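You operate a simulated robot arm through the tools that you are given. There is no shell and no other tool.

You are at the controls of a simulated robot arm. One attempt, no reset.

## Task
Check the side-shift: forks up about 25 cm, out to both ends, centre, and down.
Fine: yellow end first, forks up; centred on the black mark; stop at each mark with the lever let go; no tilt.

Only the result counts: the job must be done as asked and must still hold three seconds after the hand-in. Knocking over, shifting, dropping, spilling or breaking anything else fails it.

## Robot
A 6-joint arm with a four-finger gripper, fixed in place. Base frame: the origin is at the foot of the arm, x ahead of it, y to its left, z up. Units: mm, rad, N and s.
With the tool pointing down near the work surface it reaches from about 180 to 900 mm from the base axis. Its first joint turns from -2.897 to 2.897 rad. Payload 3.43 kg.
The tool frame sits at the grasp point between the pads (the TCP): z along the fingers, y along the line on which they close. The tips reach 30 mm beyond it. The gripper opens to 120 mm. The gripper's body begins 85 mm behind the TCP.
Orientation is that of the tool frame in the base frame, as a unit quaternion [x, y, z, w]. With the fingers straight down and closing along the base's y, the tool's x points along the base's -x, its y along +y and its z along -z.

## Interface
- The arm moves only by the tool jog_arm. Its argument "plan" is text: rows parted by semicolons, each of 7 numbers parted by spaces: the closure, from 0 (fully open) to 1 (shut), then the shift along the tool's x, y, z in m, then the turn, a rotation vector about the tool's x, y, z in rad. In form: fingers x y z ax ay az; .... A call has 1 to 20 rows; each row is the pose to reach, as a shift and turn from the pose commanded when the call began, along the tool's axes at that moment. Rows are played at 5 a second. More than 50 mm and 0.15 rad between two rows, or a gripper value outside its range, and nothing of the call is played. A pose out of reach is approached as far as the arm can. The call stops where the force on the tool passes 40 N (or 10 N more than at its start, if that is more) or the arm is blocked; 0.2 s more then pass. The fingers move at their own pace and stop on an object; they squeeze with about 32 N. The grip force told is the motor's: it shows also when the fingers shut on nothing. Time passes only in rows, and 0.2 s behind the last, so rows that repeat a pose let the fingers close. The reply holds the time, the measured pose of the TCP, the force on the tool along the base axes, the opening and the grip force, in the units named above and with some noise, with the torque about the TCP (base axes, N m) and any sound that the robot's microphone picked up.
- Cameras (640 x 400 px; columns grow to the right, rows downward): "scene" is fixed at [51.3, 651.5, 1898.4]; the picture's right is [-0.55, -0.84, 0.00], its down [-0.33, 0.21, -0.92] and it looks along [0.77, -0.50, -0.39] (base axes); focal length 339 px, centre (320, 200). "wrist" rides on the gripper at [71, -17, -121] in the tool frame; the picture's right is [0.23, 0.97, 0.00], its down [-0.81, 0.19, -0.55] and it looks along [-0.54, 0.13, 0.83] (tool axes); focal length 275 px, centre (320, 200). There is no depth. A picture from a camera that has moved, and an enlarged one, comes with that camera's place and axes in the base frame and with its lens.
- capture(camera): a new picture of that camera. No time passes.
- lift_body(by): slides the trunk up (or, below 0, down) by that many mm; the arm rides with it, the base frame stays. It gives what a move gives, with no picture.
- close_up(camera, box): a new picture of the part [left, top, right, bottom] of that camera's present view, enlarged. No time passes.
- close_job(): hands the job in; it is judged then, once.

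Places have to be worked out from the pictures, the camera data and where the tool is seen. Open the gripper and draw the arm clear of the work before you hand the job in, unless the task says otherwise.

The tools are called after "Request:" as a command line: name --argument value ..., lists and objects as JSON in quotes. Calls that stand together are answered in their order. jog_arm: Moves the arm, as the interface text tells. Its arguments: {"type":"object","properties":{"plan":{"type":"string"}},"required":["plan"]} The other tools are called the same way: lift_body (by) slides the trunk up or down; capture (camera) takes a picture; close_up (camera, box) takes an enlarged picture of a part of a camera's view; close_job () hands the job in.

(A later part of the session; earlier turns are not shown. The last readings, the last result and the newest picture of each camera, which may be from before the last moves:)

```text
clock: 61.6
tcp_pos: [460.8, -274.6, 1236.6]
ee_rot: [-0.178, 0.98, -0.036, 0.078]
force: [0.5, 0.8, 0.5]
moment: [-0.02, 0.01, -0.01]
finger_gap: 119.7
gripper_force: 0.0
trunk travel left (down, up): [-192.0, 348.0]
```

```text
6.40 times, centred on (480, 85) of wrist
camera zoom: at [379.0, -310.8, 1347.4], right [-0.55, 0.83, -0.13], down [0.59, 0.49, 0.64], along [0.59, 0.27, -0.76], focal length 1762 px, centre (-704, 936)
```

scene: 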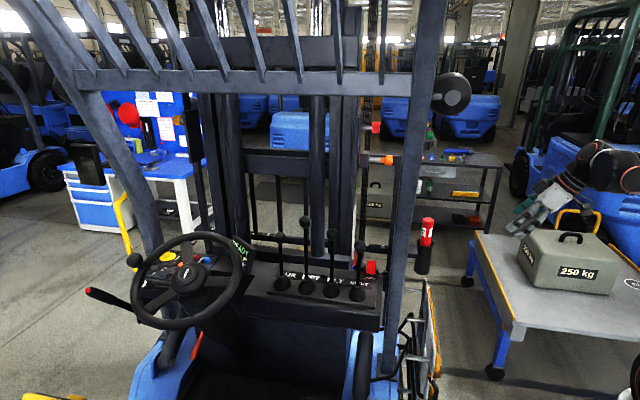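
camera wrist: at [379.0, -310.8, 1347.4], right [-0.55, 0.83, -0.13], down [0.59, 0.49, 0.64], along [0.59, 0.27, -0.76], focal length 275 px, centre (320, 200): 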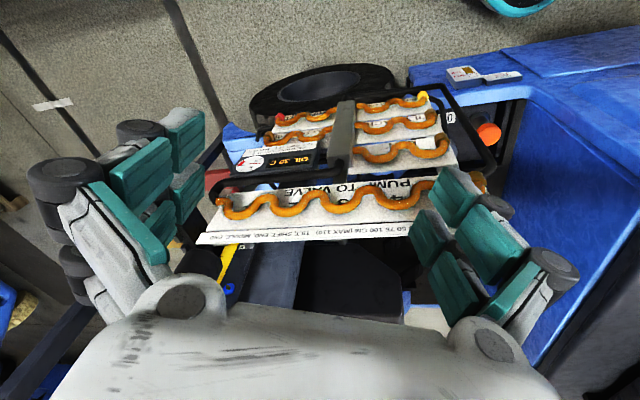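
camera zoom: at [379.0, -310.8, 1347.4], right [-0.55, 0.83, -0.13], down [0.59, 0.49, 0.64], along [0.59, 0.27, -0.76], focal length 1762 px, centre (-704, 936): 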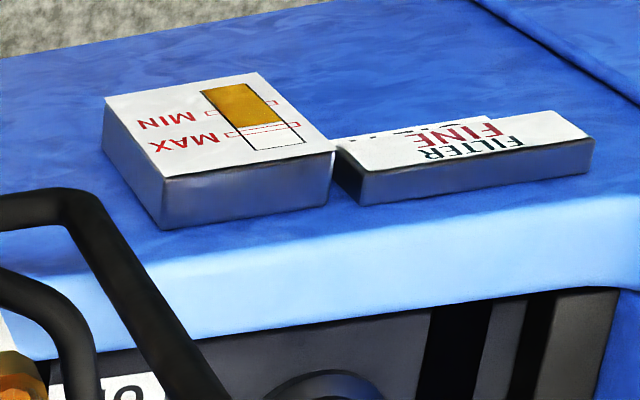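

The branch labels read SHIFT YELLOW and SHIFT RED, TILT BACK and TILT FORWARD, and LIFT. So the shift ends are yellow (left, the yellow fork's side) and red (right). With the arm out of the scene view I inspect the carriage band's middle for the black mark.

Request:
close_up --camera "scene" --box '[250, 220, 320, 260]'

Request:
close_up --camera "scene" --box '[300, 225, 360, 262]'

Request:
close_up --camera "scene" --box '[350, 225, 400, 275]'

Request:
close_up --camera "scene" --box '[190, 215, 260, 255]'

Request:
close_up --camera "scene" --box '[200, 130, 400, 240]'

```text
9.14 times, centred on (285, 240) of scene
camera zoom: at [51.3, 651.5, 1898.4], right [-0.55, -0.84, 0.0], down [-0.33, 0.21, -0.92], along [0.77, -0.5, -0.39], focal length 3100 px, centre (640, -166)
```

zoom: 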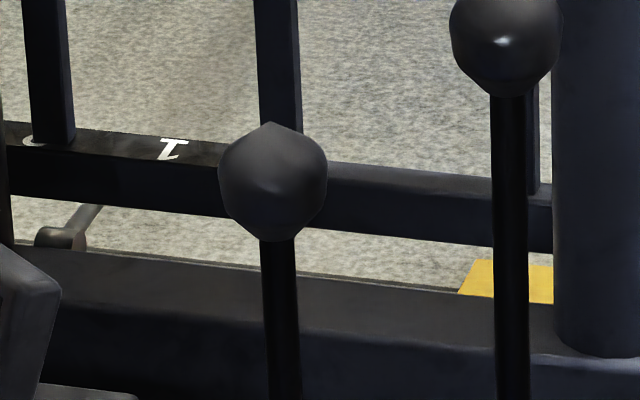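

```text
10.67 times, centred on (330, 244) of scene
camera zoom: at [51.3, 651.5, 1898.4], right [-0.55, -0.84, 0.0], down [-0.33, 0.21, -0.92], along [0.77, -0.5, -0.39], focal length 3617 px, centre (213, -264)
```

zoom: 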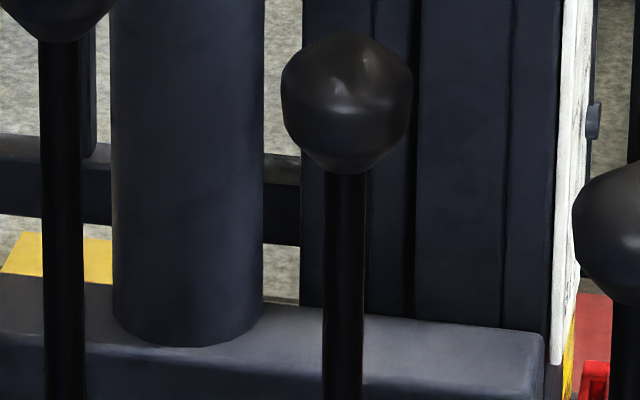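

```text
8.00 times, centred on (375, 250) of scene
camera zoom: at [51.3, 651.5, 1898.4], right [-0.55, -0.84, 0.0], down [-0.33, 0.21, -0.92], along [0.77, -0.5, -0.39], focal length 2712 px, centre (-120, -200)
```

zoom: 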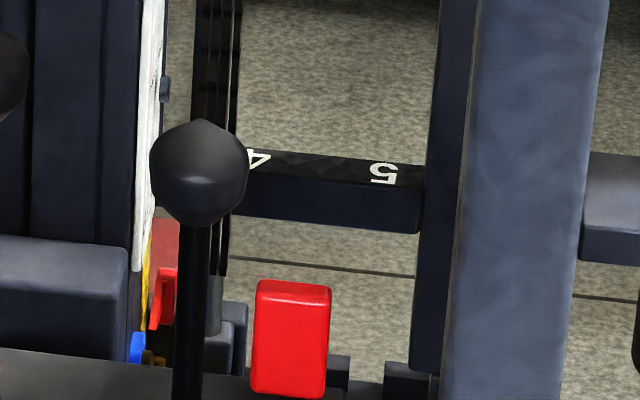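

```text
9.14 times, centred on (225, 235) of scene
camera zoom: at [51.3, 651.5, 1898.4], right [-0.55, -0.84, 0.0], down [-0.33, 0.21, -0.92], along [0.77, -0.5, -0.39], focal length 3100 px, centre (1189, -120)
```

zoom: 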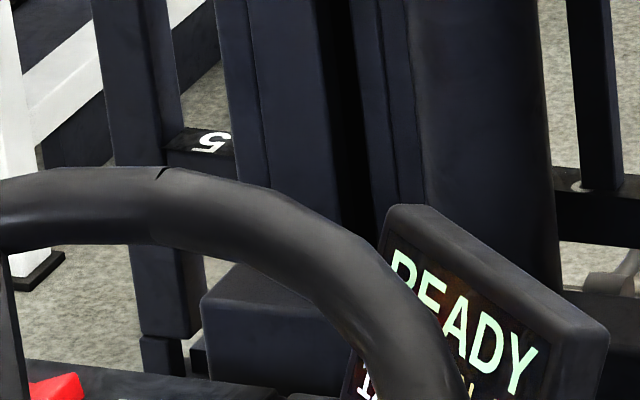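

```text
3.20 times, centred on (300, 185) of scene
camera zoom: at [51.3, 651.5, 1898.4], right [-0.55, -0.84, 0.0], down [-0.33, 0.21, -0.92], along [0.77, -0.5, -0.39], focal length 1085 px, centre (384, 248)
```

zoom: 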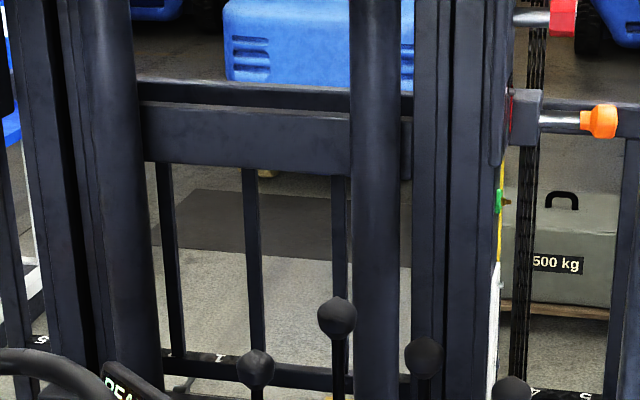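

The band's middle carries no coloured mark. Staying outside, I take a lower, more level look at the carriage's right side and the gap between mast and carriage.

Request:
jog_arm --plan "0 -0.0194 -0.037 0.0053 -0.0164 -0.0693 0; 0 -0.0389 -0.0739 0.0106 -0.0329 -0.1386 0; 0 -0.0583 -0.1109 0.0159 -0.0493 -0.2079 0; 0 -0.0778 -0.1478 0.0211 -0.0657 -0.2771 0; 0 -0.0972 -0.1848 0.0264 -0.0821 -0.3464 0; 0 -0.1167 -0.2217 0.0317 -0.0986 -0.4157 0; 0 -0.1361 -0.2587 0.037 -0.115 -0.485 0"

Request:
capture --camera "wrist"

Request:
close_up --camera "wrist" --box '[190, 90, 410, 300]'

```text
clock: 63.2
tcp_pos: [683.5, -470.8, 1243.3]
ee_rot: [-0.184, 0.933, 0.064, 0.302]
force: [0.1, -0.5, -0.1]
moment: [0.03, 0.01, 0.04]
finger_gap: 120.0
gripper_force: 0.1
trunk travel left (down, up): [-192.0, 348.0]
```

```text
taken
camera wrist: at [569.7, -537.1, 1299.6], right [-0.54, 0.83, -0.13], down [0.24, 0.3, 0.93], along [0.8, 0.47, -0.36], focal length 275 px, centre (320, 200)
```

wrist: 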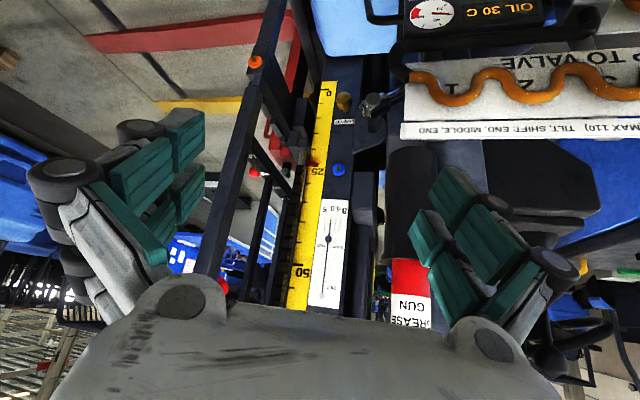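

```text
1.90 times, centred on (300, 195) of wrist
camera zoom: at [569.7, -537.1, 1299.6], right [-0.54, 0.83, -0.13], down [0.24, 0.3, 0.93], along [0.8, 0.47, -0.36], focal length 524 px, centre (358, 210)
```

zoom: 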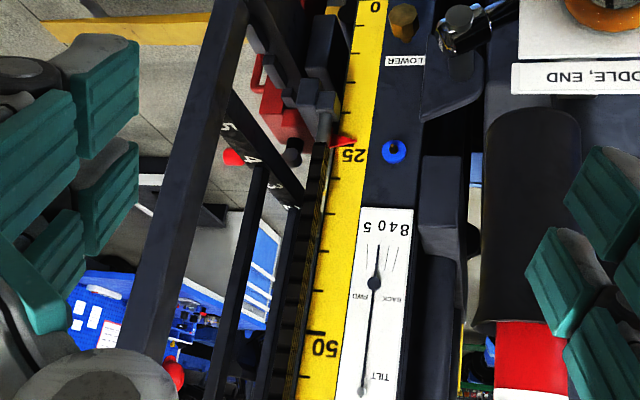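

Now the carriage is visible from a better angle. I enlarge the pointer at the ruler and the area around the red fork and the carriage top.

Request:
close_up --camera "wrist" --box '[240, 80, 360, 190]'

Request:
close_up --camera "wrist" --box '[255, 120, 335, 200]'

Request:
close_up --camera "wrist" --box '[230, 0, 340, 120]'

Request:
close_up --camera "wrist" --box '[150, 220, 300, 310]'

```text
3.64 times, centred on (300, 135) of wrist
camera zoom: at [569.7, -537.1, 1299.6], right [-0.54, 0.83, -0.13], down [0.24, 0.3, 0.93], along [0.8, 0.47, -0.36], focal length 1001 px, centre (393, 436)
```

zoom: 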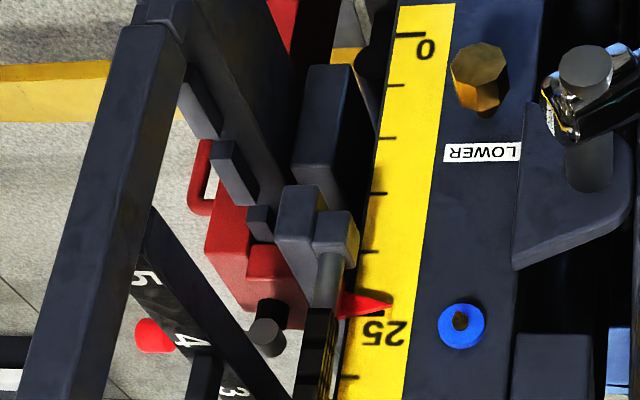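

```text
5.00 times, centred on (295, 160) of wrist
camera zoom: at [569.7, -537.1, 1299.6], right [-0.54, 0.83, -0.13], down [0.24, 0.3, 0.93], along [0.8, 0.47, -0.36], focal length 1376 px, centre (445, 400)
```

zoom: 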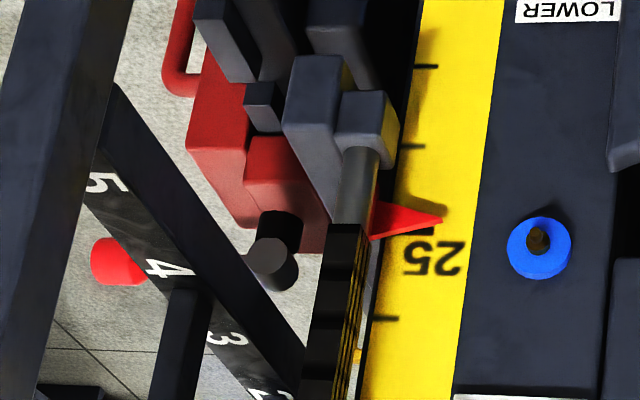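

```text
3.33 times, centred on (285, 60) of wrist
camera zoom: at [569.7, -537.1, 1299.6], right [-0.54, 0.83, -0.13], down [0.24, 0.3, 0.93], along [0.8, 0.47, -0.36], focal length 918 px, centre (437, 667)
```

zoom: 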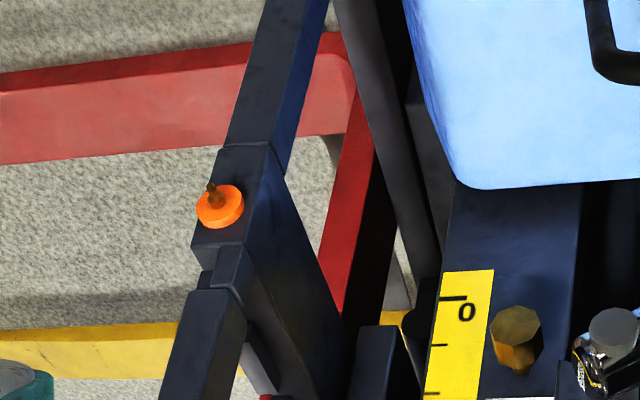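

```text
4.27 times, centred on (225, 265) of wrist
camera zoom: at [569.7, -537.1, 1299.6], right [-0.54, 0.83, -0.13], down [0.24, 0.3, 0.93], along [0.8, 0.47, -0.36], focal length 1174 px, centre (725, -77)
```

zoom: 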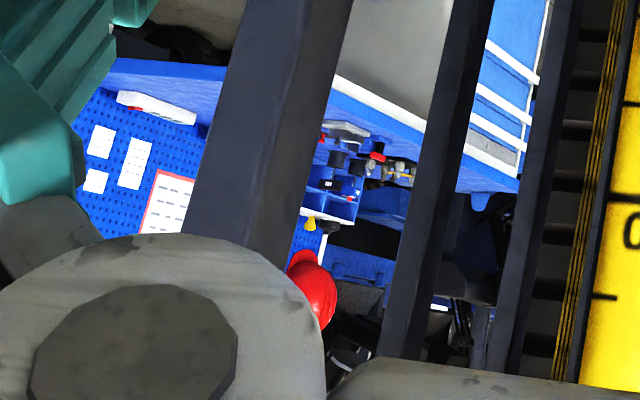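

The ruler pointer is practically at 25 cm. I still see no shift marks, so I will work from what moves; I go back to clear space with the tool vertical and its closing axis fore-aft, ready for SHIFT.

Request:
jog_arm --plan "0 -0.0061 0.0376 -0.0195 -0.0116 0.0621 -0.0383; 0 -0.0123 0.0751 -0.039 -0.0231 0.1242 -0.0766; 0 -0.0184 0.1127 -0.0585 -0.0347 0.1863 -0.1148; 0 -0.0246 0.1503 -0.078 -0.0462 0.2484 -0.1531; 0 -0.0307 0.1879 -0.0975 -0.0578 0.3105 -0.1914; 0 -0.0368 0.2254 -0.1169 -0.0694 0.3725 -0.2297; 0 -0.043 0.263 -0.1364 -0.0809 0.4346 -0.268; 0 -0.0491 0.3006 -0.1559 -0.0925 0.4967 -0.3062; 0 -0.0553 0.3381 -0.1754 -0.104 0.5588 -0.3445; 0 -0.0614 0.3757 -0.1949 -0.1156 0.6209 -0.3828; 0 -0.0614 0.3757 -0.1949 -0.1156 0.6209 -0.3828"

Request:
capture --camera "scene"

```text
clock: 65.6
tcp_pos: [479.6, -148.8, 1444.4]
ee_rot: [-0.384, 0.923, -0.001, 0.0]
force: [-0.8, -0.4, 0.1]
moment: [-0.03, -0.03, -0.01]
finger_gap: 120.0
gripper_force: 0.1
trunk travel left (down, up): [-192.0, 348.0]
```

```text
taken
```

scene: 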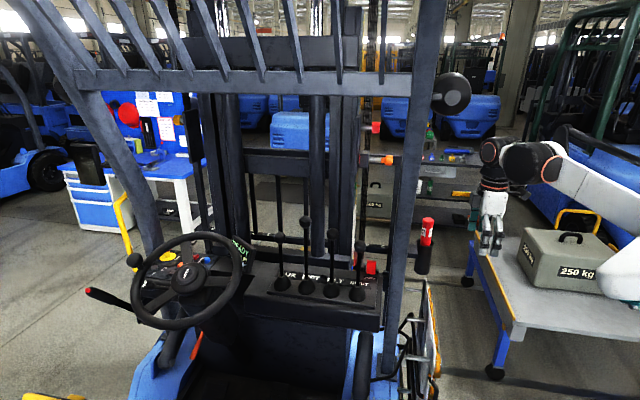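

The pose is right: tool vertical, closing axis fore-aft. I move over the SHIFT knob at about 100 mm height.

Request:
jog_arm --plan "0 -0.0415 -0.0103 0.0013 0 0 0; 0 -0.0829 -0.0207 0.0025 0 0 0; 0 -0.1244 -0.031 0.0038 0 0 0; 0 -0.1658 -0.0414 0.005 0 0 0; 0 -0.2073 -0.0517 0.0063 0 0 0; 0 -0.2487 -0.062 0.0075 0 0 0; 0 -0.2902 -0.0724 0.0088 0 0 0; 0 -0.3316 -0.0827 0.01 0 0 0; 0 -0.3316 -0.0827 0.01 0 0 0"

Request:
capture --camera "wrist"

Request:
close_up --camera "scene" --box '[240, 140, 440, 310]'

```text
clock: 67.6
tcp_pos: [774.3, 26.6, 1432.1]
ee_rot: [-0.383, 0.924, 0.0, 0.0]
force: [0.9, 1.0, -0.1]
moment: [0.01, 0.03, -0.02]
finger_gap: 120.2
gripper_force: 0.1
trunk travel left (down, up): [-192.0, 348.0]
```

```text
taken
camera wrist: at [733.9, -36.6, 1553.7], right [-0.85, 0.52, 0.0], down [0.44, 0.71, 0.55], along [0.29, 0.47, -0.83], focal length 275 px, centre (320, 200)
```

wrist: 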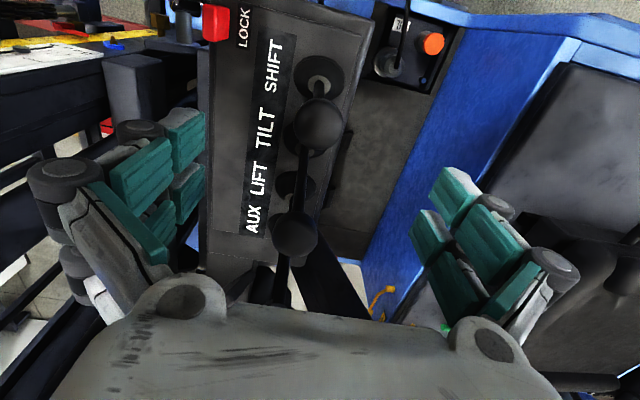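

```text
2.35 times, centred on (340, 225) of scene
camera zoom: at [51.3, 651.5, 1898.4], right [-0.55, -0.84, 0.0], down [-0.33, 0.21, -0.92], along [0.77, -0.5, -0.39], focal length 798 px, centre (273, 141)
```

zoom: 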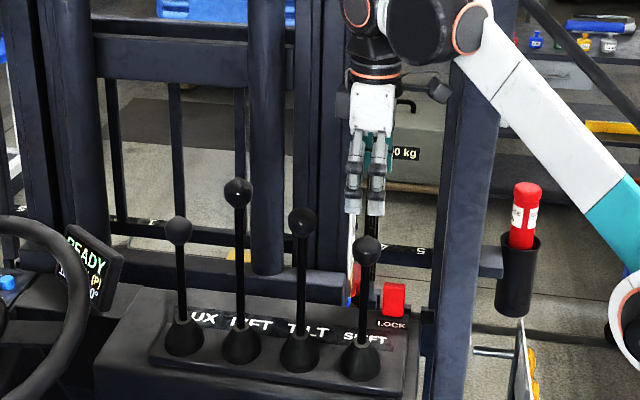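

The SHIFT knob lies exactly on the tool axis 100 mm ahead, at about (773, 27, 1331). I descend with open fingers and then narrow to a 60 mm gap.

Request:
jog_arm --plan "0 0 0 0.03 0 0 0; 0 0 0 0.065 0 0 0; 0 0 0 0.1 0 0 0; 0.5 0 0 0.1 0 0 0; 0.5 0 0 0.1 0 0 0; 0.5 0 0 0.1 0 0 0"

Request:
capture --camera "wrist"

Request:
close_up --camera "scene" --box '[340, 215, 400, 275]'

Request:
close_up --camera "scene" --box '[250, 220, 320, 260]'

```text
clock: 69.0
tcp_pos: [773.6, 26.4, 1329.7]
ee_rot: [-0.384, 0.924, 0.0, 0.001]
force: [0.0, -0.1, -0.6]
moment: [0.0, 0.03, -0.04]
finger_gap: 60.2
gripper_force: 0.0
trunk travel left (down, up): [-192.0, 348.0]
```

```text
taken
camera wrist: at [733.4, -36.9, 1450.8], right [-0.85, 0.52, 0.0], down [0.44, 0.71, 0.55], along [0.29, 0.47, -0.83], focal length 275 px, centre (320, 200)
```

wrist: 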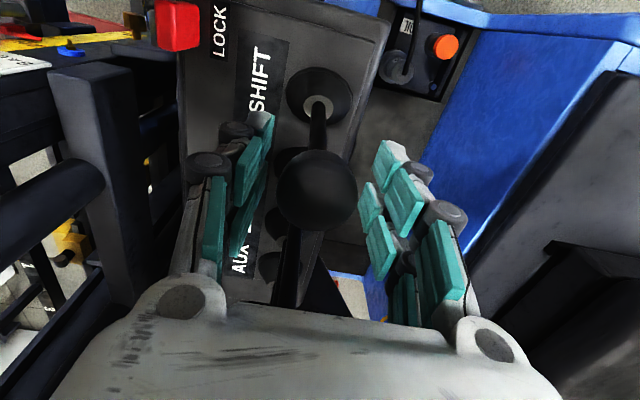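

```text
6.67 times, centred on (370, 245) of scene
camera zoom: at [51.3, 651.5, 1898.4], right [-0.55, -0.84, 0.0], down [-0.33, 0.21, -0.92], along [0.77, -0.5, -0.39], focal length 2260 px, centre (-13, -100)
```

zoom: 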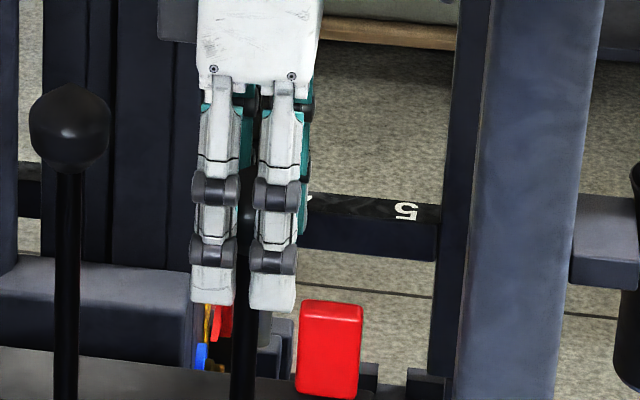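

```text
9.14 times, centred on (285, 240) of scene
camera zoom: at [51.3, 651.5, 1898.4], right [-0.55, -0.84, 0.0], down [-0.33, 0.21, -0.92], along [0.77, -0.5, -0.39], focal length 3100 px, centre (640, -166)
```

zoom: 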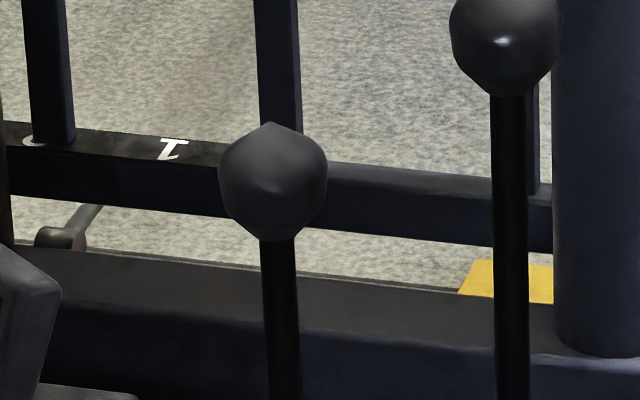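

The SHIFT knob is straddled with clearance. The wrist view also shows the gap behind the mast's cross member, with something yellow; I enlarge that before moving the lever.

Request:
close_up --camera "wrist" --box '[0, 190, 110, 330]'

Request:
close_up --camera "wrist" --box '[0, 0, 160, 110]'

Request:
close_up --camera "wrist" --box '[0, 60, 190, 220]'

```text
2.86 times, centred on (55, 260) of wrist
camera zoom: at [733.4, -36.9, 1450.8], right [-0.85, 0.52, 0.0], down [0.44, 0.71, 0.55], along [0.29, 0.47, -0.83], focal length 786 px, centre (1077, 29)
```

zoom: 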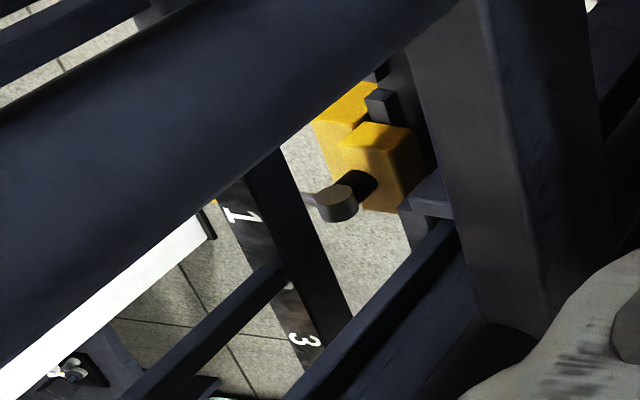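

```text
3.64 times, centred on (80, 55) of wrist
camera zoom: at [733.4, -36.9, 1450.8], right [-0.85, 0.52, 0.0], down [0.44, 0.71, 0.55], along [0.29, 0.47, -0.83], focal length 1001 px, centre (1193, 727)
```

zoom: 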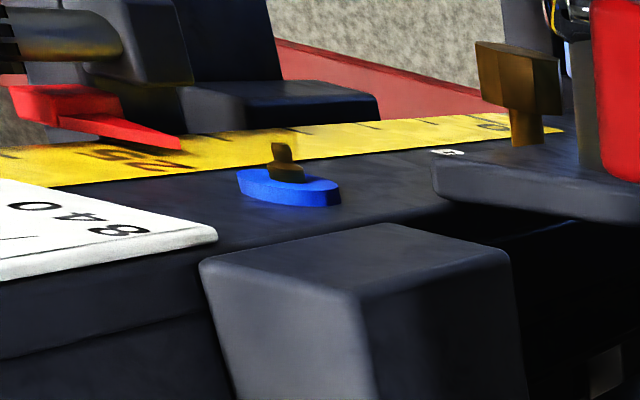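

```text
2.50 times, centred on (95, 140) of wrist
camera zoom: at [733.4, -36.9, 1450.8], right [-0.85, 0.52, 0.0], down [0.44, 0.71, 0.55], along [0.29, 0.47, -0.83], focal length 688 px, centre (882, 350)
```

zoom: 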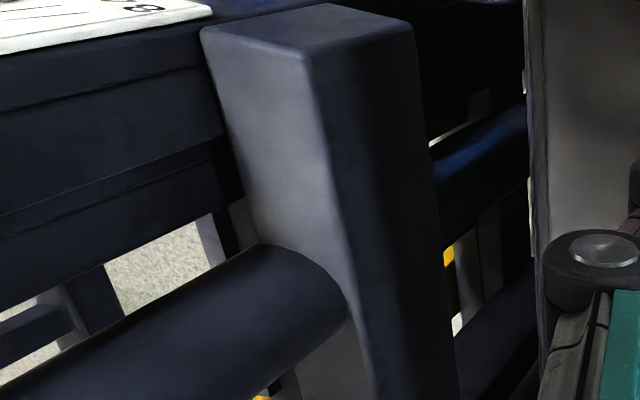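

The ruler pointer is right at 25. Now I push the SHIFT lever forward and keep holding it while I look (time stands still between calls), to see which way the carriage goes.

Request:
jog_arm --plan "0.5 0 -0.02 0 0 0 0; 0.5 0 -0.04 0 0 0 0; 0.5 0 -0.04 0 0 0 0"

Request:
close_up --camera "scene" --box '[250, 220, 320, 260]'

Request:
close_up --camera "scene" --box '[340, 215, 400, 275]'

Request:
capture --camera "wrist"

```text
clock: 69.8
tcp_pos: [800.0, -0.6, 1329.7]
ee_rot: [-0.383, 0.924, -0.001, 0.0]
force: [-1.4, 2.9, 0.6]
moment: [-0.03, 0.03, -0.04]
finger_gap: 61.4
gripper_force: 1.9
trunk travel left (down, up): [-192.0, 348.0]
```

```text
9.14 times, centred on (285, 240) of scene
camera zoom: at [51.3, 651.5, 1898.4], right [-0.55, -0.84, 0.0], down [-0.33, 0.21, -0.92], along [0.77, -0.5, -0.39], focal length 3100 px, centre (640, -166)
```

zoom: 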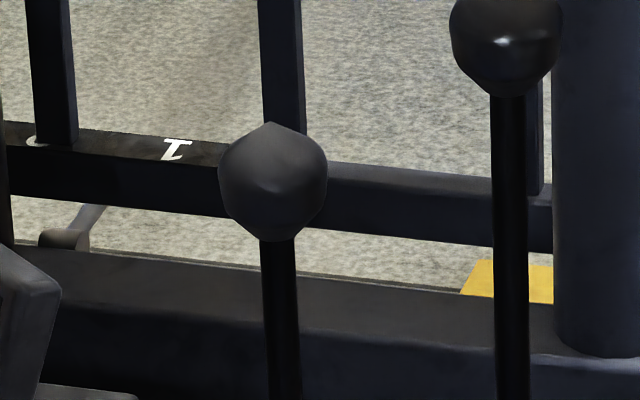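

```text
6.67 times, centred on (370, 245) of scene
camera zoom: at [51.3, 651.5, 1898.4], right [-0.55, -0.84, 0.0], down [-0.33, 0.21, -0.92], along [0.77, -0.5, -0.39], focal length 2260 px, centre (-13, -100)
```

zoom: 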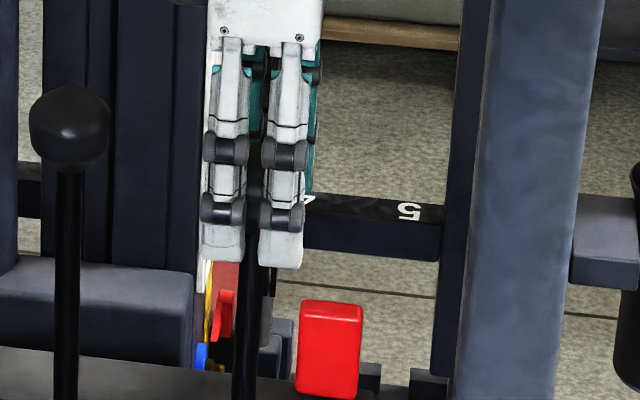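

```text
taken
camera wrist: at [759.7, -63.9, 1451.6], right [-0.85, 0.52, 0.0], down [0.44, 0.71, 0.55], along [0.29, 0.47, -0.83], focal length 275 px, centre (320, 200)
```

wrist: 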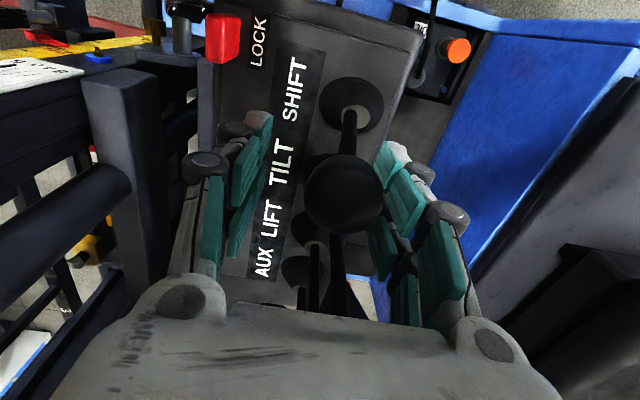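

Pushing forward moves the carriage to the right (red side), only 2–3 mm so far. I go back through neutral and pull the lever back instead, toward the yellow side, holding it there.

Request:
jog_arm --plan "0.5 0 0.03 0 0 0 0; 0.5 0 0.05 0 0 0 0; 0.5 0 0.08 0 0 0 0; 0.5 0 0.08 0 0 0 0; 0.5 0 0.08 0 0 0 0; 0.5 0 0.08 0 0 0 0"

Request:
close_up --camera "scene" --box '[250, 220, 320, 260]'

Request:
close_up --camera "scene" --box '[340, 215, 400, 275]'

Request:
capture --camera "wrist"

```text
clock: 71.2
tcp_pos: [743.7, 54.3, 1330.7]
ee_rot: [-0.383, 0.924, 0.0, 0.0]
force: [3.0, -2.0, -0.1]
moment: [-0.05, 0.01, 0.01]
finger_gap: 62.0
gripper_force: 1.9
trunk travel left (down, up): [-192.0, 348.0]
```

```text
9.14 times, centred on (285, 240) of scene
camera zoom: at [51.3, 651.5, 1898.4], right [-0.55, -0.84, 0.0], down [-0.33, 0.21, -0.92], along [0.77, -0.5, -0.39], focal length 3100 px, centre (640, -166)
```

zoom: 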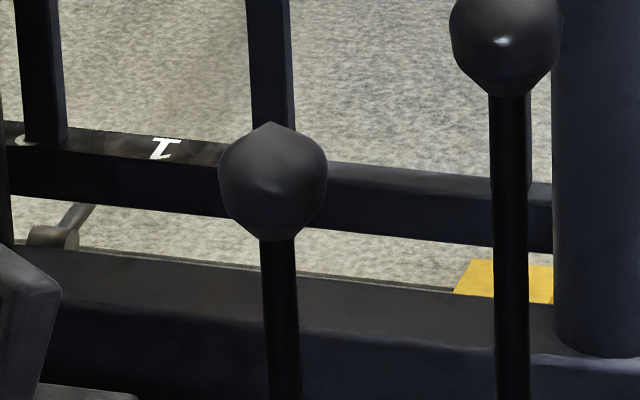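

```text
6.67 times, centred on (370, 245) of scene
camera zoom: at [51.3, 651.5, 1898.4], right [-0.55, -0.84, 0.0], down [-0.33, 0.21, -0.92], along [0.77, -0.5, -0.39], focal length 2260 px, centre (-13, -100)
```

zoom: 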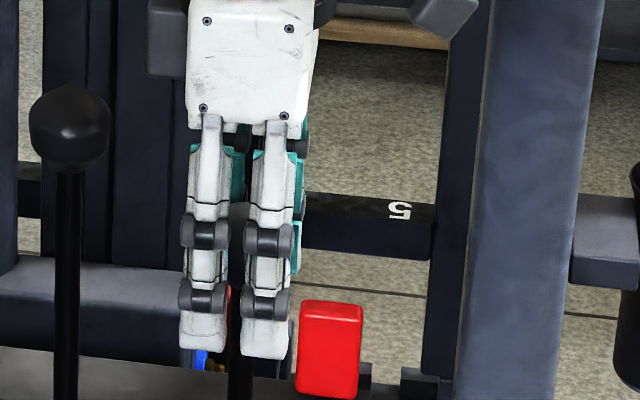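

```text
taken
camera wrist: at [704.8, -8.4, 1452.2], right [-0.85, 0.52, 0.0], down [0.44, 0.71, 0.55], along [0.29, 0.47, -0.83], focal length 275 px, centre (320, 200)
```

wrist: 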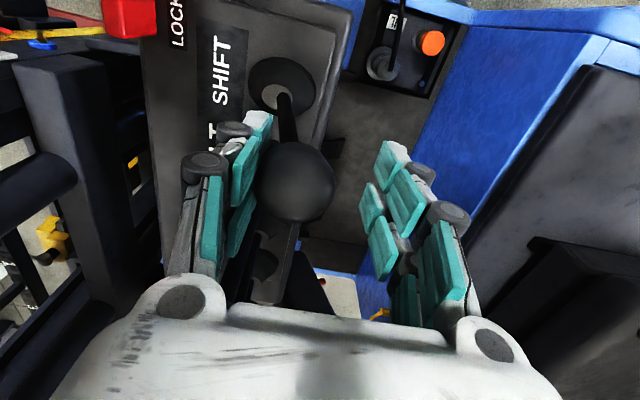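

Pulling back moves the carriage left, toward the yellow side, at roughly 10 mm/s. In the wrist view a small yellow patch shows in the gap between the dash and cross member; I enlarge it while still holding.

Request:
close_up --camera "wrist" --box '[100, 110, 190, 230]'

Request:
close_up --camera "wrist" --box '[110, 140, 160, 180]'

Request:
close_up --camera "wrist" --box '[0, 190, 110, 330]'

```text
3.33 times, centred on (145, 170) of wrist
camera zoom: at [704.8, -8.4, 1452.2], right [-0.85, 0.52, 0.0], down [0.44, 0.71, 0.55], along [0.29, 0.47, -0.83], focal length 918 px, centre (903, 300)
```

zoom: 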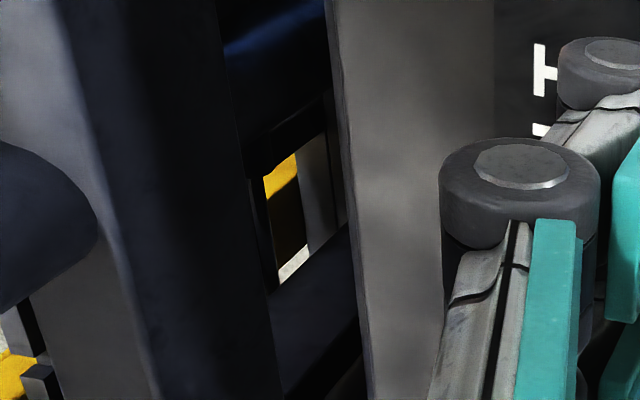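

```text
10.00 times, centred on (135, 160) of wrist
camera zoom: at [704.8, -8.4, 1452.2], right [-0.85, 0.52, 0.0], down [0.44, 0.71, 0.55], along [0.29, 0.47, -0.83], focal length 2753 px, centre (2170, 600)
```

zoom: 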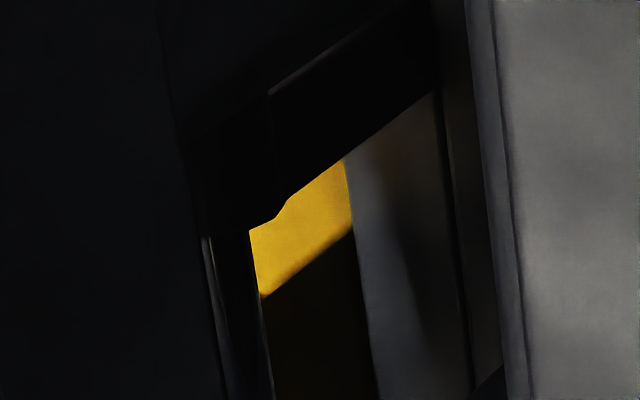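

```text
2.86 times, centred on (55, 260) of wrist
camera zoom: at [704.8, -8.4, 1452.2], right [-0.85, 0.52, 0.0], down [0.44, 0.71, 0.55], along [0.29, 0.47, -0.83], focal length 786 px, centre (1077, 29)
```

zoom: 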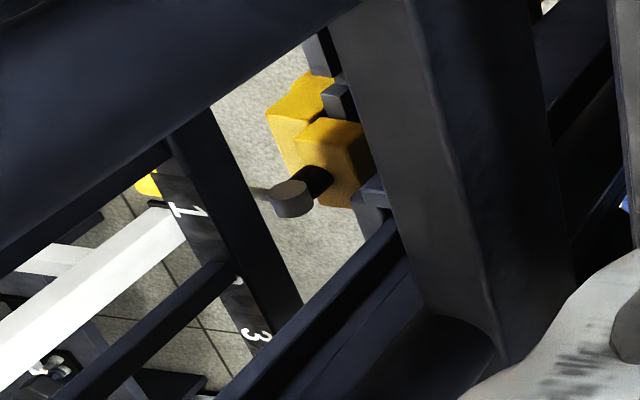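

That is just the fork's shank. I keep holding toward yellow for 2 s and measure the motion.

Request:
jog_arm --plan "0.5 0 0 0 0 0 0; 0.5 0 0 0 0 0 0; 0.5 0 0 0 0 0 0; 0.5 0 0 0 0 0 0; 0.5 0 0 0 0 0 0; 0.5 0 0 0 0 0 0; 0.5 0 0 0 0 0 0; 0.5 0 0 0 0 0 0; 0.5 0 0 0 0 0 0"

Request:
close_up --camera "scene" --box '[250, 220, 320, 260]'

Request:
close_up --camera "scene" --box '[340, 215, 400, 275]'

Request:
close_up --camera "scene" --box '[180, 130, 400, 290]'

```text
clock: 73.2
tcp_pos: [745.8, 53.0, 1330.3]
ee_rot: [-0.384, 0.923, 0.0, 0.0]
force: [2.4, -1.9, -0.4]
moment: [0.02, -0.01, -0.01]
finger_gap: 62.0
gripper_force: 1.5
trunk travel left (down, up): [-192.0, 348.0]
```

```text
9.14 times, centred on (285, 240) of scene
camera zoom: at [51.3, 651.5, 1898.4], right [-0.55, -0.84, 0.0], down [-0.33, 0.21, -0.92], along [0.77, -0.5, -0.39], focal length 3100 px, centre (640, -166)
```

zoom: 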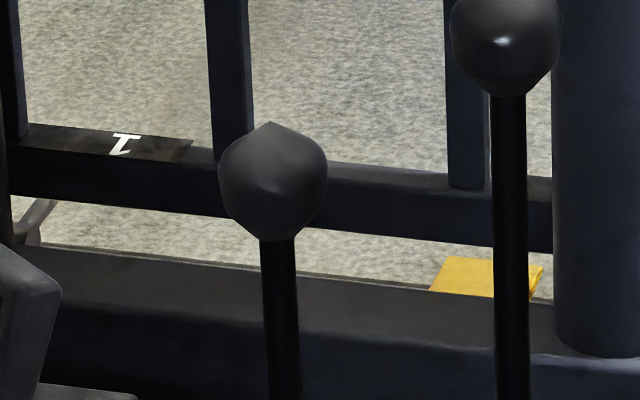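

```text
6.67 times, centred on (370, 245) of scene
camera zoom: at [51.3, 651.5, 1898.4], right [-0.55, -0.84, 0.0], down [-0.33, 0.21, -0.92], along [0.77, -0.5, -0.39], focal length 2260 px, centre (-13, -100)
```

zoom: 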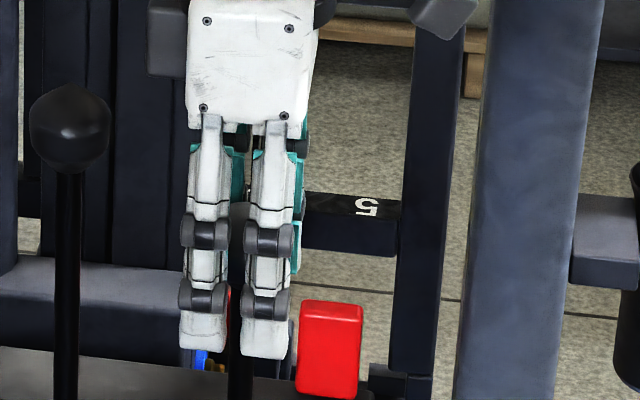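

```text
2.50 times, centred on (290, 210) of scene
camera zoom: at [51.3, 651.5, 1898.4], right [-0.55, -0.84, 0.0], down [-0.33, 0.21, -0.92], along [0.77, -0.5, -0.39], focal length 848 px, centre (395, 175)
```

zoom: 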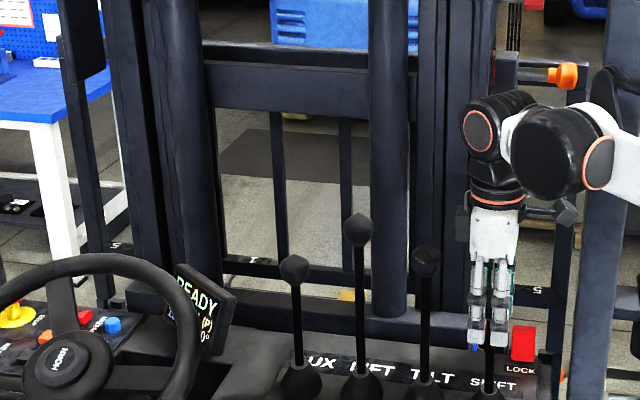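

The carriage is now about 30 mm left, moving at 12.5 mm/s, and no mark has come into view yet. I hold for another 2 s.

Request:
jog_arm --plan "0.5 0 0 0 0 0 0; 0.5 0 0 0 0 0 0; 0.5 0 0 0 0 0 0; 0.5 0 0 0 0 0 0; 0.5 0 0 0 0 0 0; 0.5 0 0 0 0 0 0; 0.5 0 0 0 0 0 0; 0.5 0 0 0 0 0 0; 0.5 0 0 0 0 0 0"

Request:
close_up --camera "scene" --box '[250, 220, 320, 260]'

Request:
close_up --camera "scene" --box '[340, 215, 400, 275]'

Request:
capture --camera "wrist"

```text
clock: 75.2
tcp_pos: [744.5, 54.3, 1330.9]
ee_rot: [-0.384, 0.923, 0.0, 0.0]
force: [2.3, -2.0, 0.2]
moment: [0.0, 0.01, 0.01]
finger_gap: 61.9
gripper_force: 1.4
trunk travel left (down, up): [-192.0, 348.0]
```

```text
9.14 times, centred on (285, 240) of scene
camera zoom: at [51.3, 651.5, 1898.4], right [-0.55, -0.84, 0.0], down [-0.33, 0.21, -0.92], along [0.77, -0.5, -0.39], focal length 3100 px, centre (640, -166)
```

zoom: 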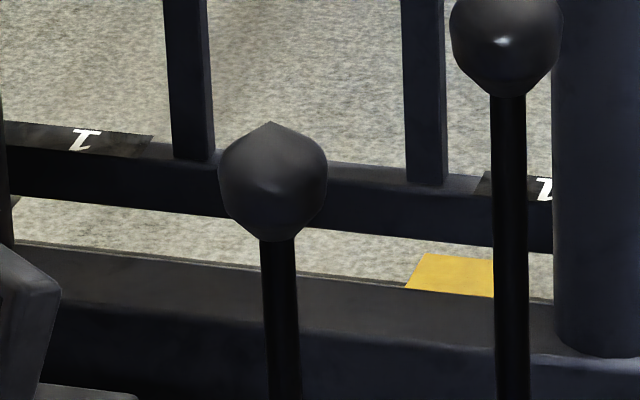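

```text
6.67 times, centred on (370, 245) of scene
camera zoom: at [51.3, 651.5, 1898.4], right [-0.55, -0.84, 0.0], down [-0.33, 0.21, -0.92], along [0.77, -0.5, -0.39], focal length 2260 px, centre (-13, -100)
```

zoom: 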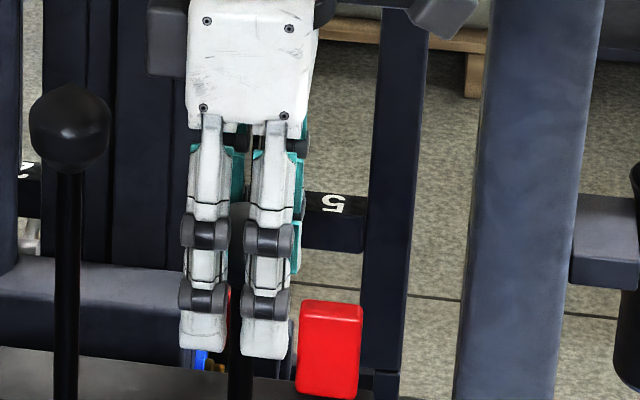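

```text
taken
camera wrist: at [704.8, -8.5, 1452.1], right [-0.85, 0.52, 0.0], down [0.44, 0.71, 0.55], along [0.29, 0.47, -0.83], focal length 275 px, centre (320, 200)
```

wrist: 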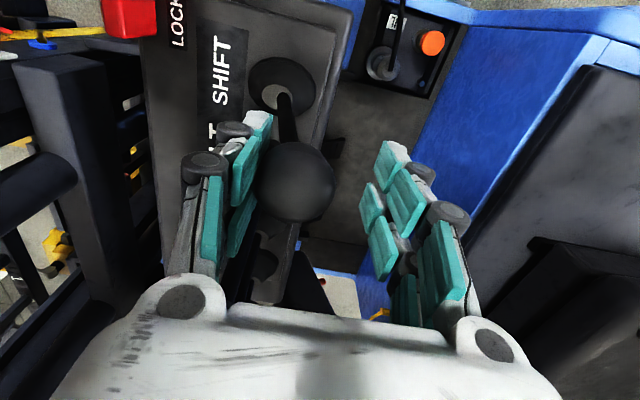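

The carriage is about 54 mm left now. Two small yellow patches show in the gap; I enlarge it again.

Request:
close_up --camera "wrist" --box '[100, 90, 170, 200]'

Request:
close_up --camera "wrist" --box '[0, 110, 110, 330]'

Request:
close_up --camera "scene" --box '[180, 200, 300, 270]'

Request:
close_up --camera "scene" --box '[310, 220, 370, 265]'

```text
3.64 times, centred on (135, 145) of wrist
camera zoom: at [704.8, -8.5, 1452.1], right [-0.85, 0.52, 0.0], down [0.44, 0.71, 0.55], along [0.29, 0.47, -0.83], focal length 1001 px, centre (993, 400)
```

zoom: 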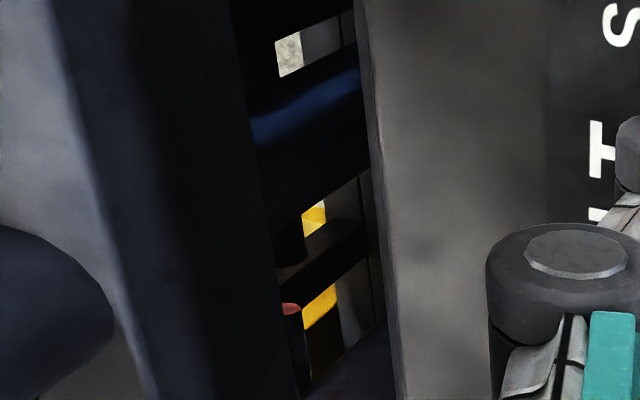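

```text
1.82 times, centred on (55, 220) of wrist
camera zoom: at [704.8, -8.5, 1452.1], right [-0.85, 0.52, 0.0], down [0.44, 0.71, 0.55], along [0.29, 0.47, -0.83], focal length 500 px, centre (802, 164)
```

zoom: 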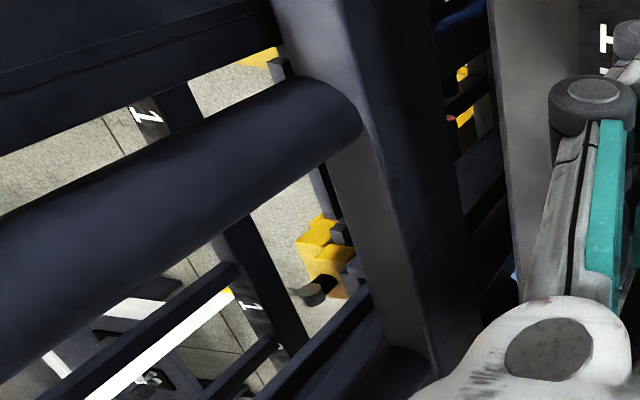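

```text
5.33 times, centred on (240, 235) of scene
camera zoom: at [51.3, 651.5, 1898.4], right [-0.55, -0.84, 0.0], down [-0.33, 0.21, -0.92], along [0.77, -0.5, -0.39], focal length 1808 px, centre (747, 13)
```

zoom: 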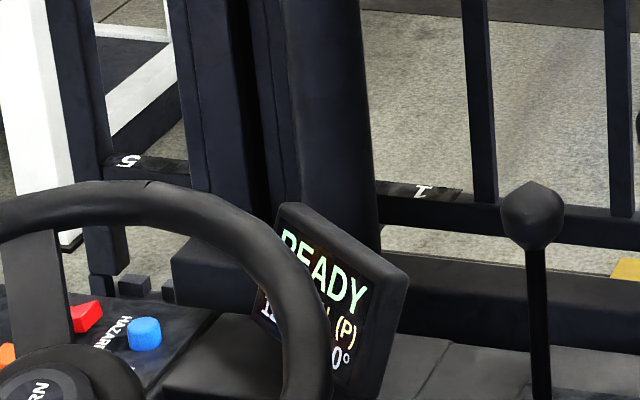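

```text
8.89 times, centred on (340, 242) of scene
camera zoom: at [51.3, 651.5, 1898.4], right [-0.55, -0.84, 0.0], down [-0.33, 0.21, -0.92], along [0.77, -0.5, -0.39], focal length 3014 px, centre (142, -178)
```

zoom: 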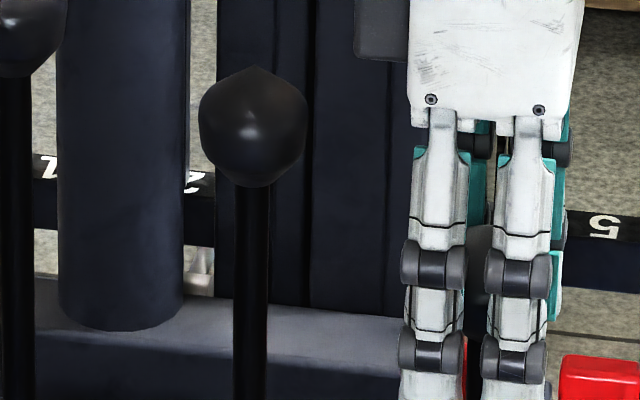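

Still moving. I continue holding in shorter steps to catch where the carriage stops.

Request:
jog_arm --plan "0.5 0 0 0 0 0 0; 0.5 0 0 0 0 0 0; 0.5 0 0 0 0 0 0; 0.5 0 0 0 0 0 0; 0.5 0 0 0 0 0 0; 0.5 0 0 0 0 0 0; 0.5 0 0 0 0 0 0"

Request:
close_up --camera "scene" --box '[250, 220, 320, 260]'

Request:
close_up --camera "wrist" --box '[100, 90, 170, 200]'

Request:
close_up --camera "wrist" --box '[0, 110, 110, 330]'

Request:
close_up --camera "scene" --box '[340, 215, 400, 275]'

```text
clock: 76.8
tcp_pos: [744.9, 53.6, 1329.6]
ee_rot: [-0.383, 0.924, -0.001, 0.0]
force: [2.8, -1.7, 0.1]
moment: [-0.02, 0.01, 0.0]
finger_gap: 61.9
gripper_force: 1.7
trunk travel left (down, up): [-192.0, 348.0]
```

```text
9.14 times, centred on (285, 240) of scene
camera zoom: at [51.3, 651.5, 1898.4], right [-0.55, -0.84, 0.0], down [-0.33, 0.21, -0.92], along [0.77, -0.5, -0.39], focal length 3100 px, centre (640, -166)
```

zoom: 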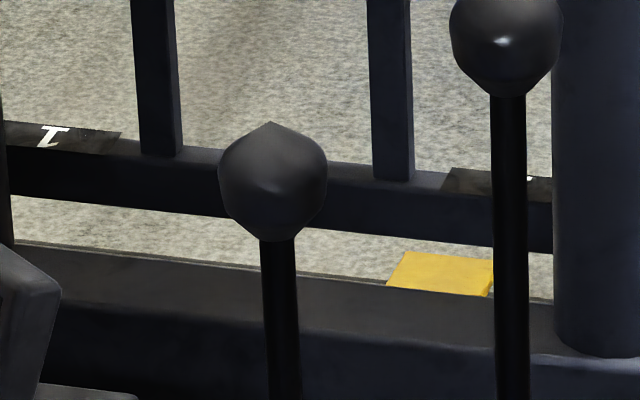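

```text
3.64 times, centred on (135, 145) of wrist
camera zoom: at [704.8, -8.5, 1452.1], right [-0.85, 0.52, 0.0], down [0.44, 0.71, 0.55], along [0.29, 0.47, -0.83], focal length 1001 px, centre (993, 400)
```

zoom: 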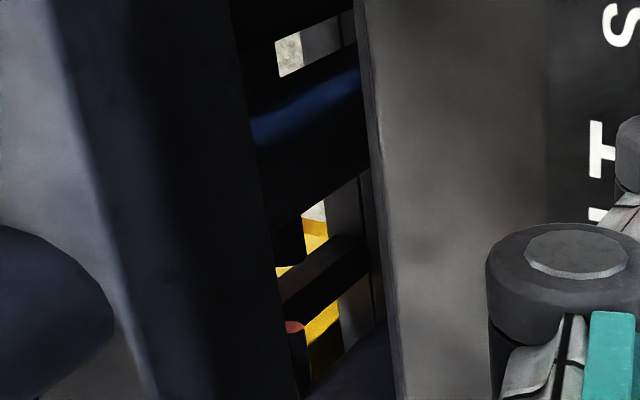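

```text
1.82 times, centred on (55, 220) of wrist
camera zoom: at [704.8, -8.5, 1452.1], right [-0.85, 0.52, 0.0], down [0.44, 0.71, 0.55], along [0.29, 0.47, -0.83], focal length 500 px, centre (802, 164)
```

zoom: 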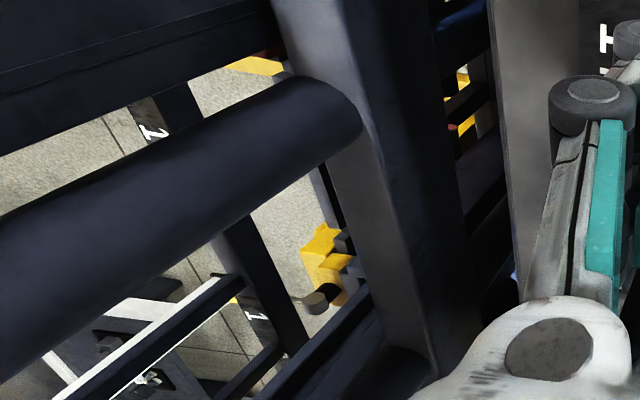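

```text
6.67 times, centred on (370, 245) of scene
camera zoom: at [51.3, 651.5, 1898.4], right [-0.55, -0.84, 0.0], down [-0.33, 0.21, -0.92], along [0.77, -0.5, -0.39], focal length 2260 px, centre (-13, -100)
```

zoom: 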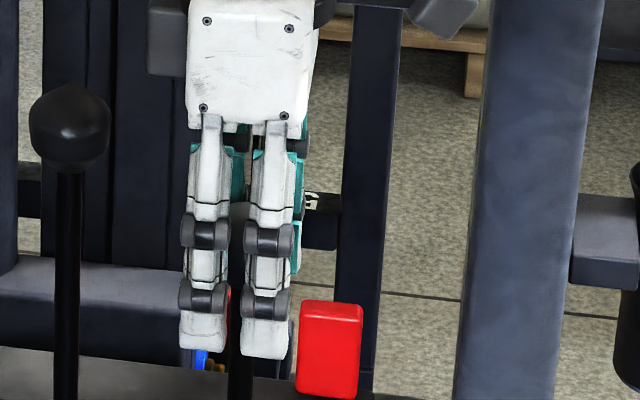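

It is still moving, about 74 mm left. A small black post with a red top, moving with the carriage, shows in the slot and may be the pointer. I keep holding.

Request:
jog_arm --plan "0.5 0 0 0 0 0 0; 0.5 0 0 0 0 0 0; 0.5 0 0 0 0 0 0; 0.5 0 0 0 0 0 0; 0.5 0 0 0 0 0 0; 0.5 0 0 0 0 0 0; 0.5 0 0 0 0 0 0"

Request:
close_up --camera "scene" --box '[250, 220, 320, 260]'

Request:
close_up --camera "wrist" --box '[110, 140, 160, 200]'

Request:
capture --camera "wrist"

```text
clock: 78.4
tcp_pos: [744.1, 53.8, 1331.1]
ee_rot: [-0.383, 0.924, 0.0, 0.0]
force: [3.0, -2.6, 0.4]
moment: [0.0, 0.01, 0.0]
finger_gap: 61.7
gripper_force: 1.4
trunk travel left (down, up): [-192.0, 348.0]
```

```text
9.14 times, centred on (285, 240) of scene
camera zoom: at [51.3, 651.5, 1898.4], right [-0.55, -0.84, 0.0], down [-0.33, 0.21, -0.92], along [0.77, -0.5, -0.39], focal length 3100 px, centre (640, -166)
```

zoom: 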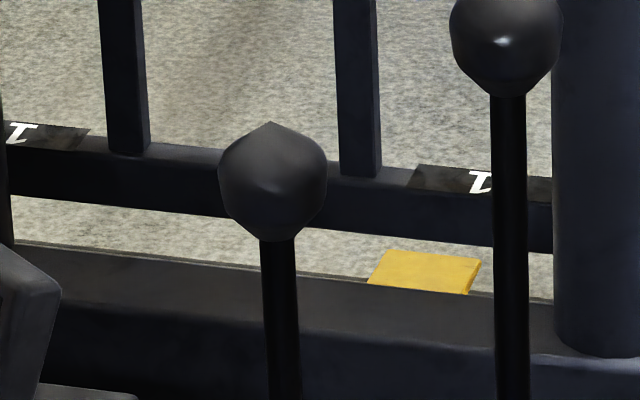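

```text
6.67 times, centred on (135, 170) of wrist
camera zoom: at [704.8, -8.5, 1452.1], right [-0.85, 0.52, 0.0], down [0.44, 0.71, 0.55], along [0.29, 0.47, -0.83], focal length 1835 px, centre (1553, 400)
```

zoom: 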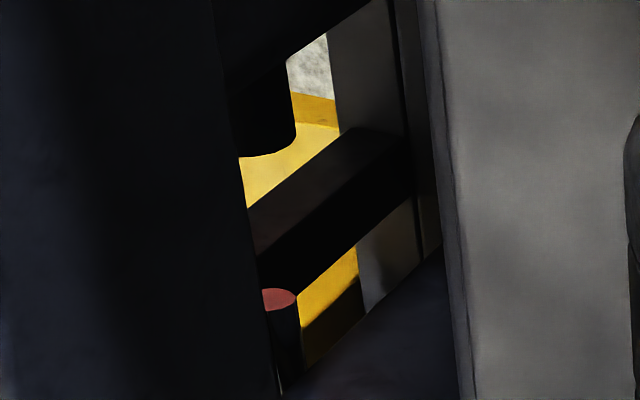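

```text
taken
camera wrist: at [704.8, -8.5, 1452.1], right [-0.85, 0.52, 0.0], down [0.44, 0.71, 0.55], along [0.29, 0.47, -0.83], focal length 275 px, centre (320, 200)
```

wrist: 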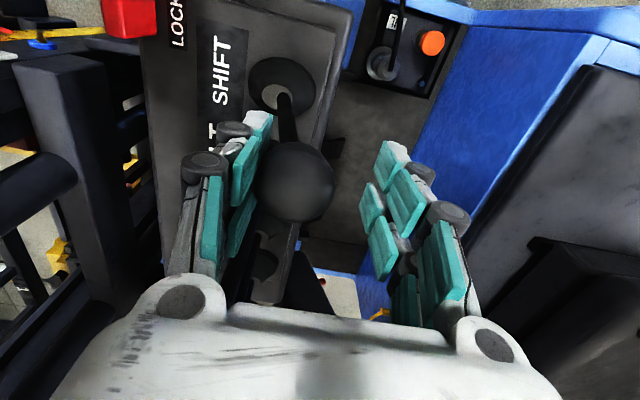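

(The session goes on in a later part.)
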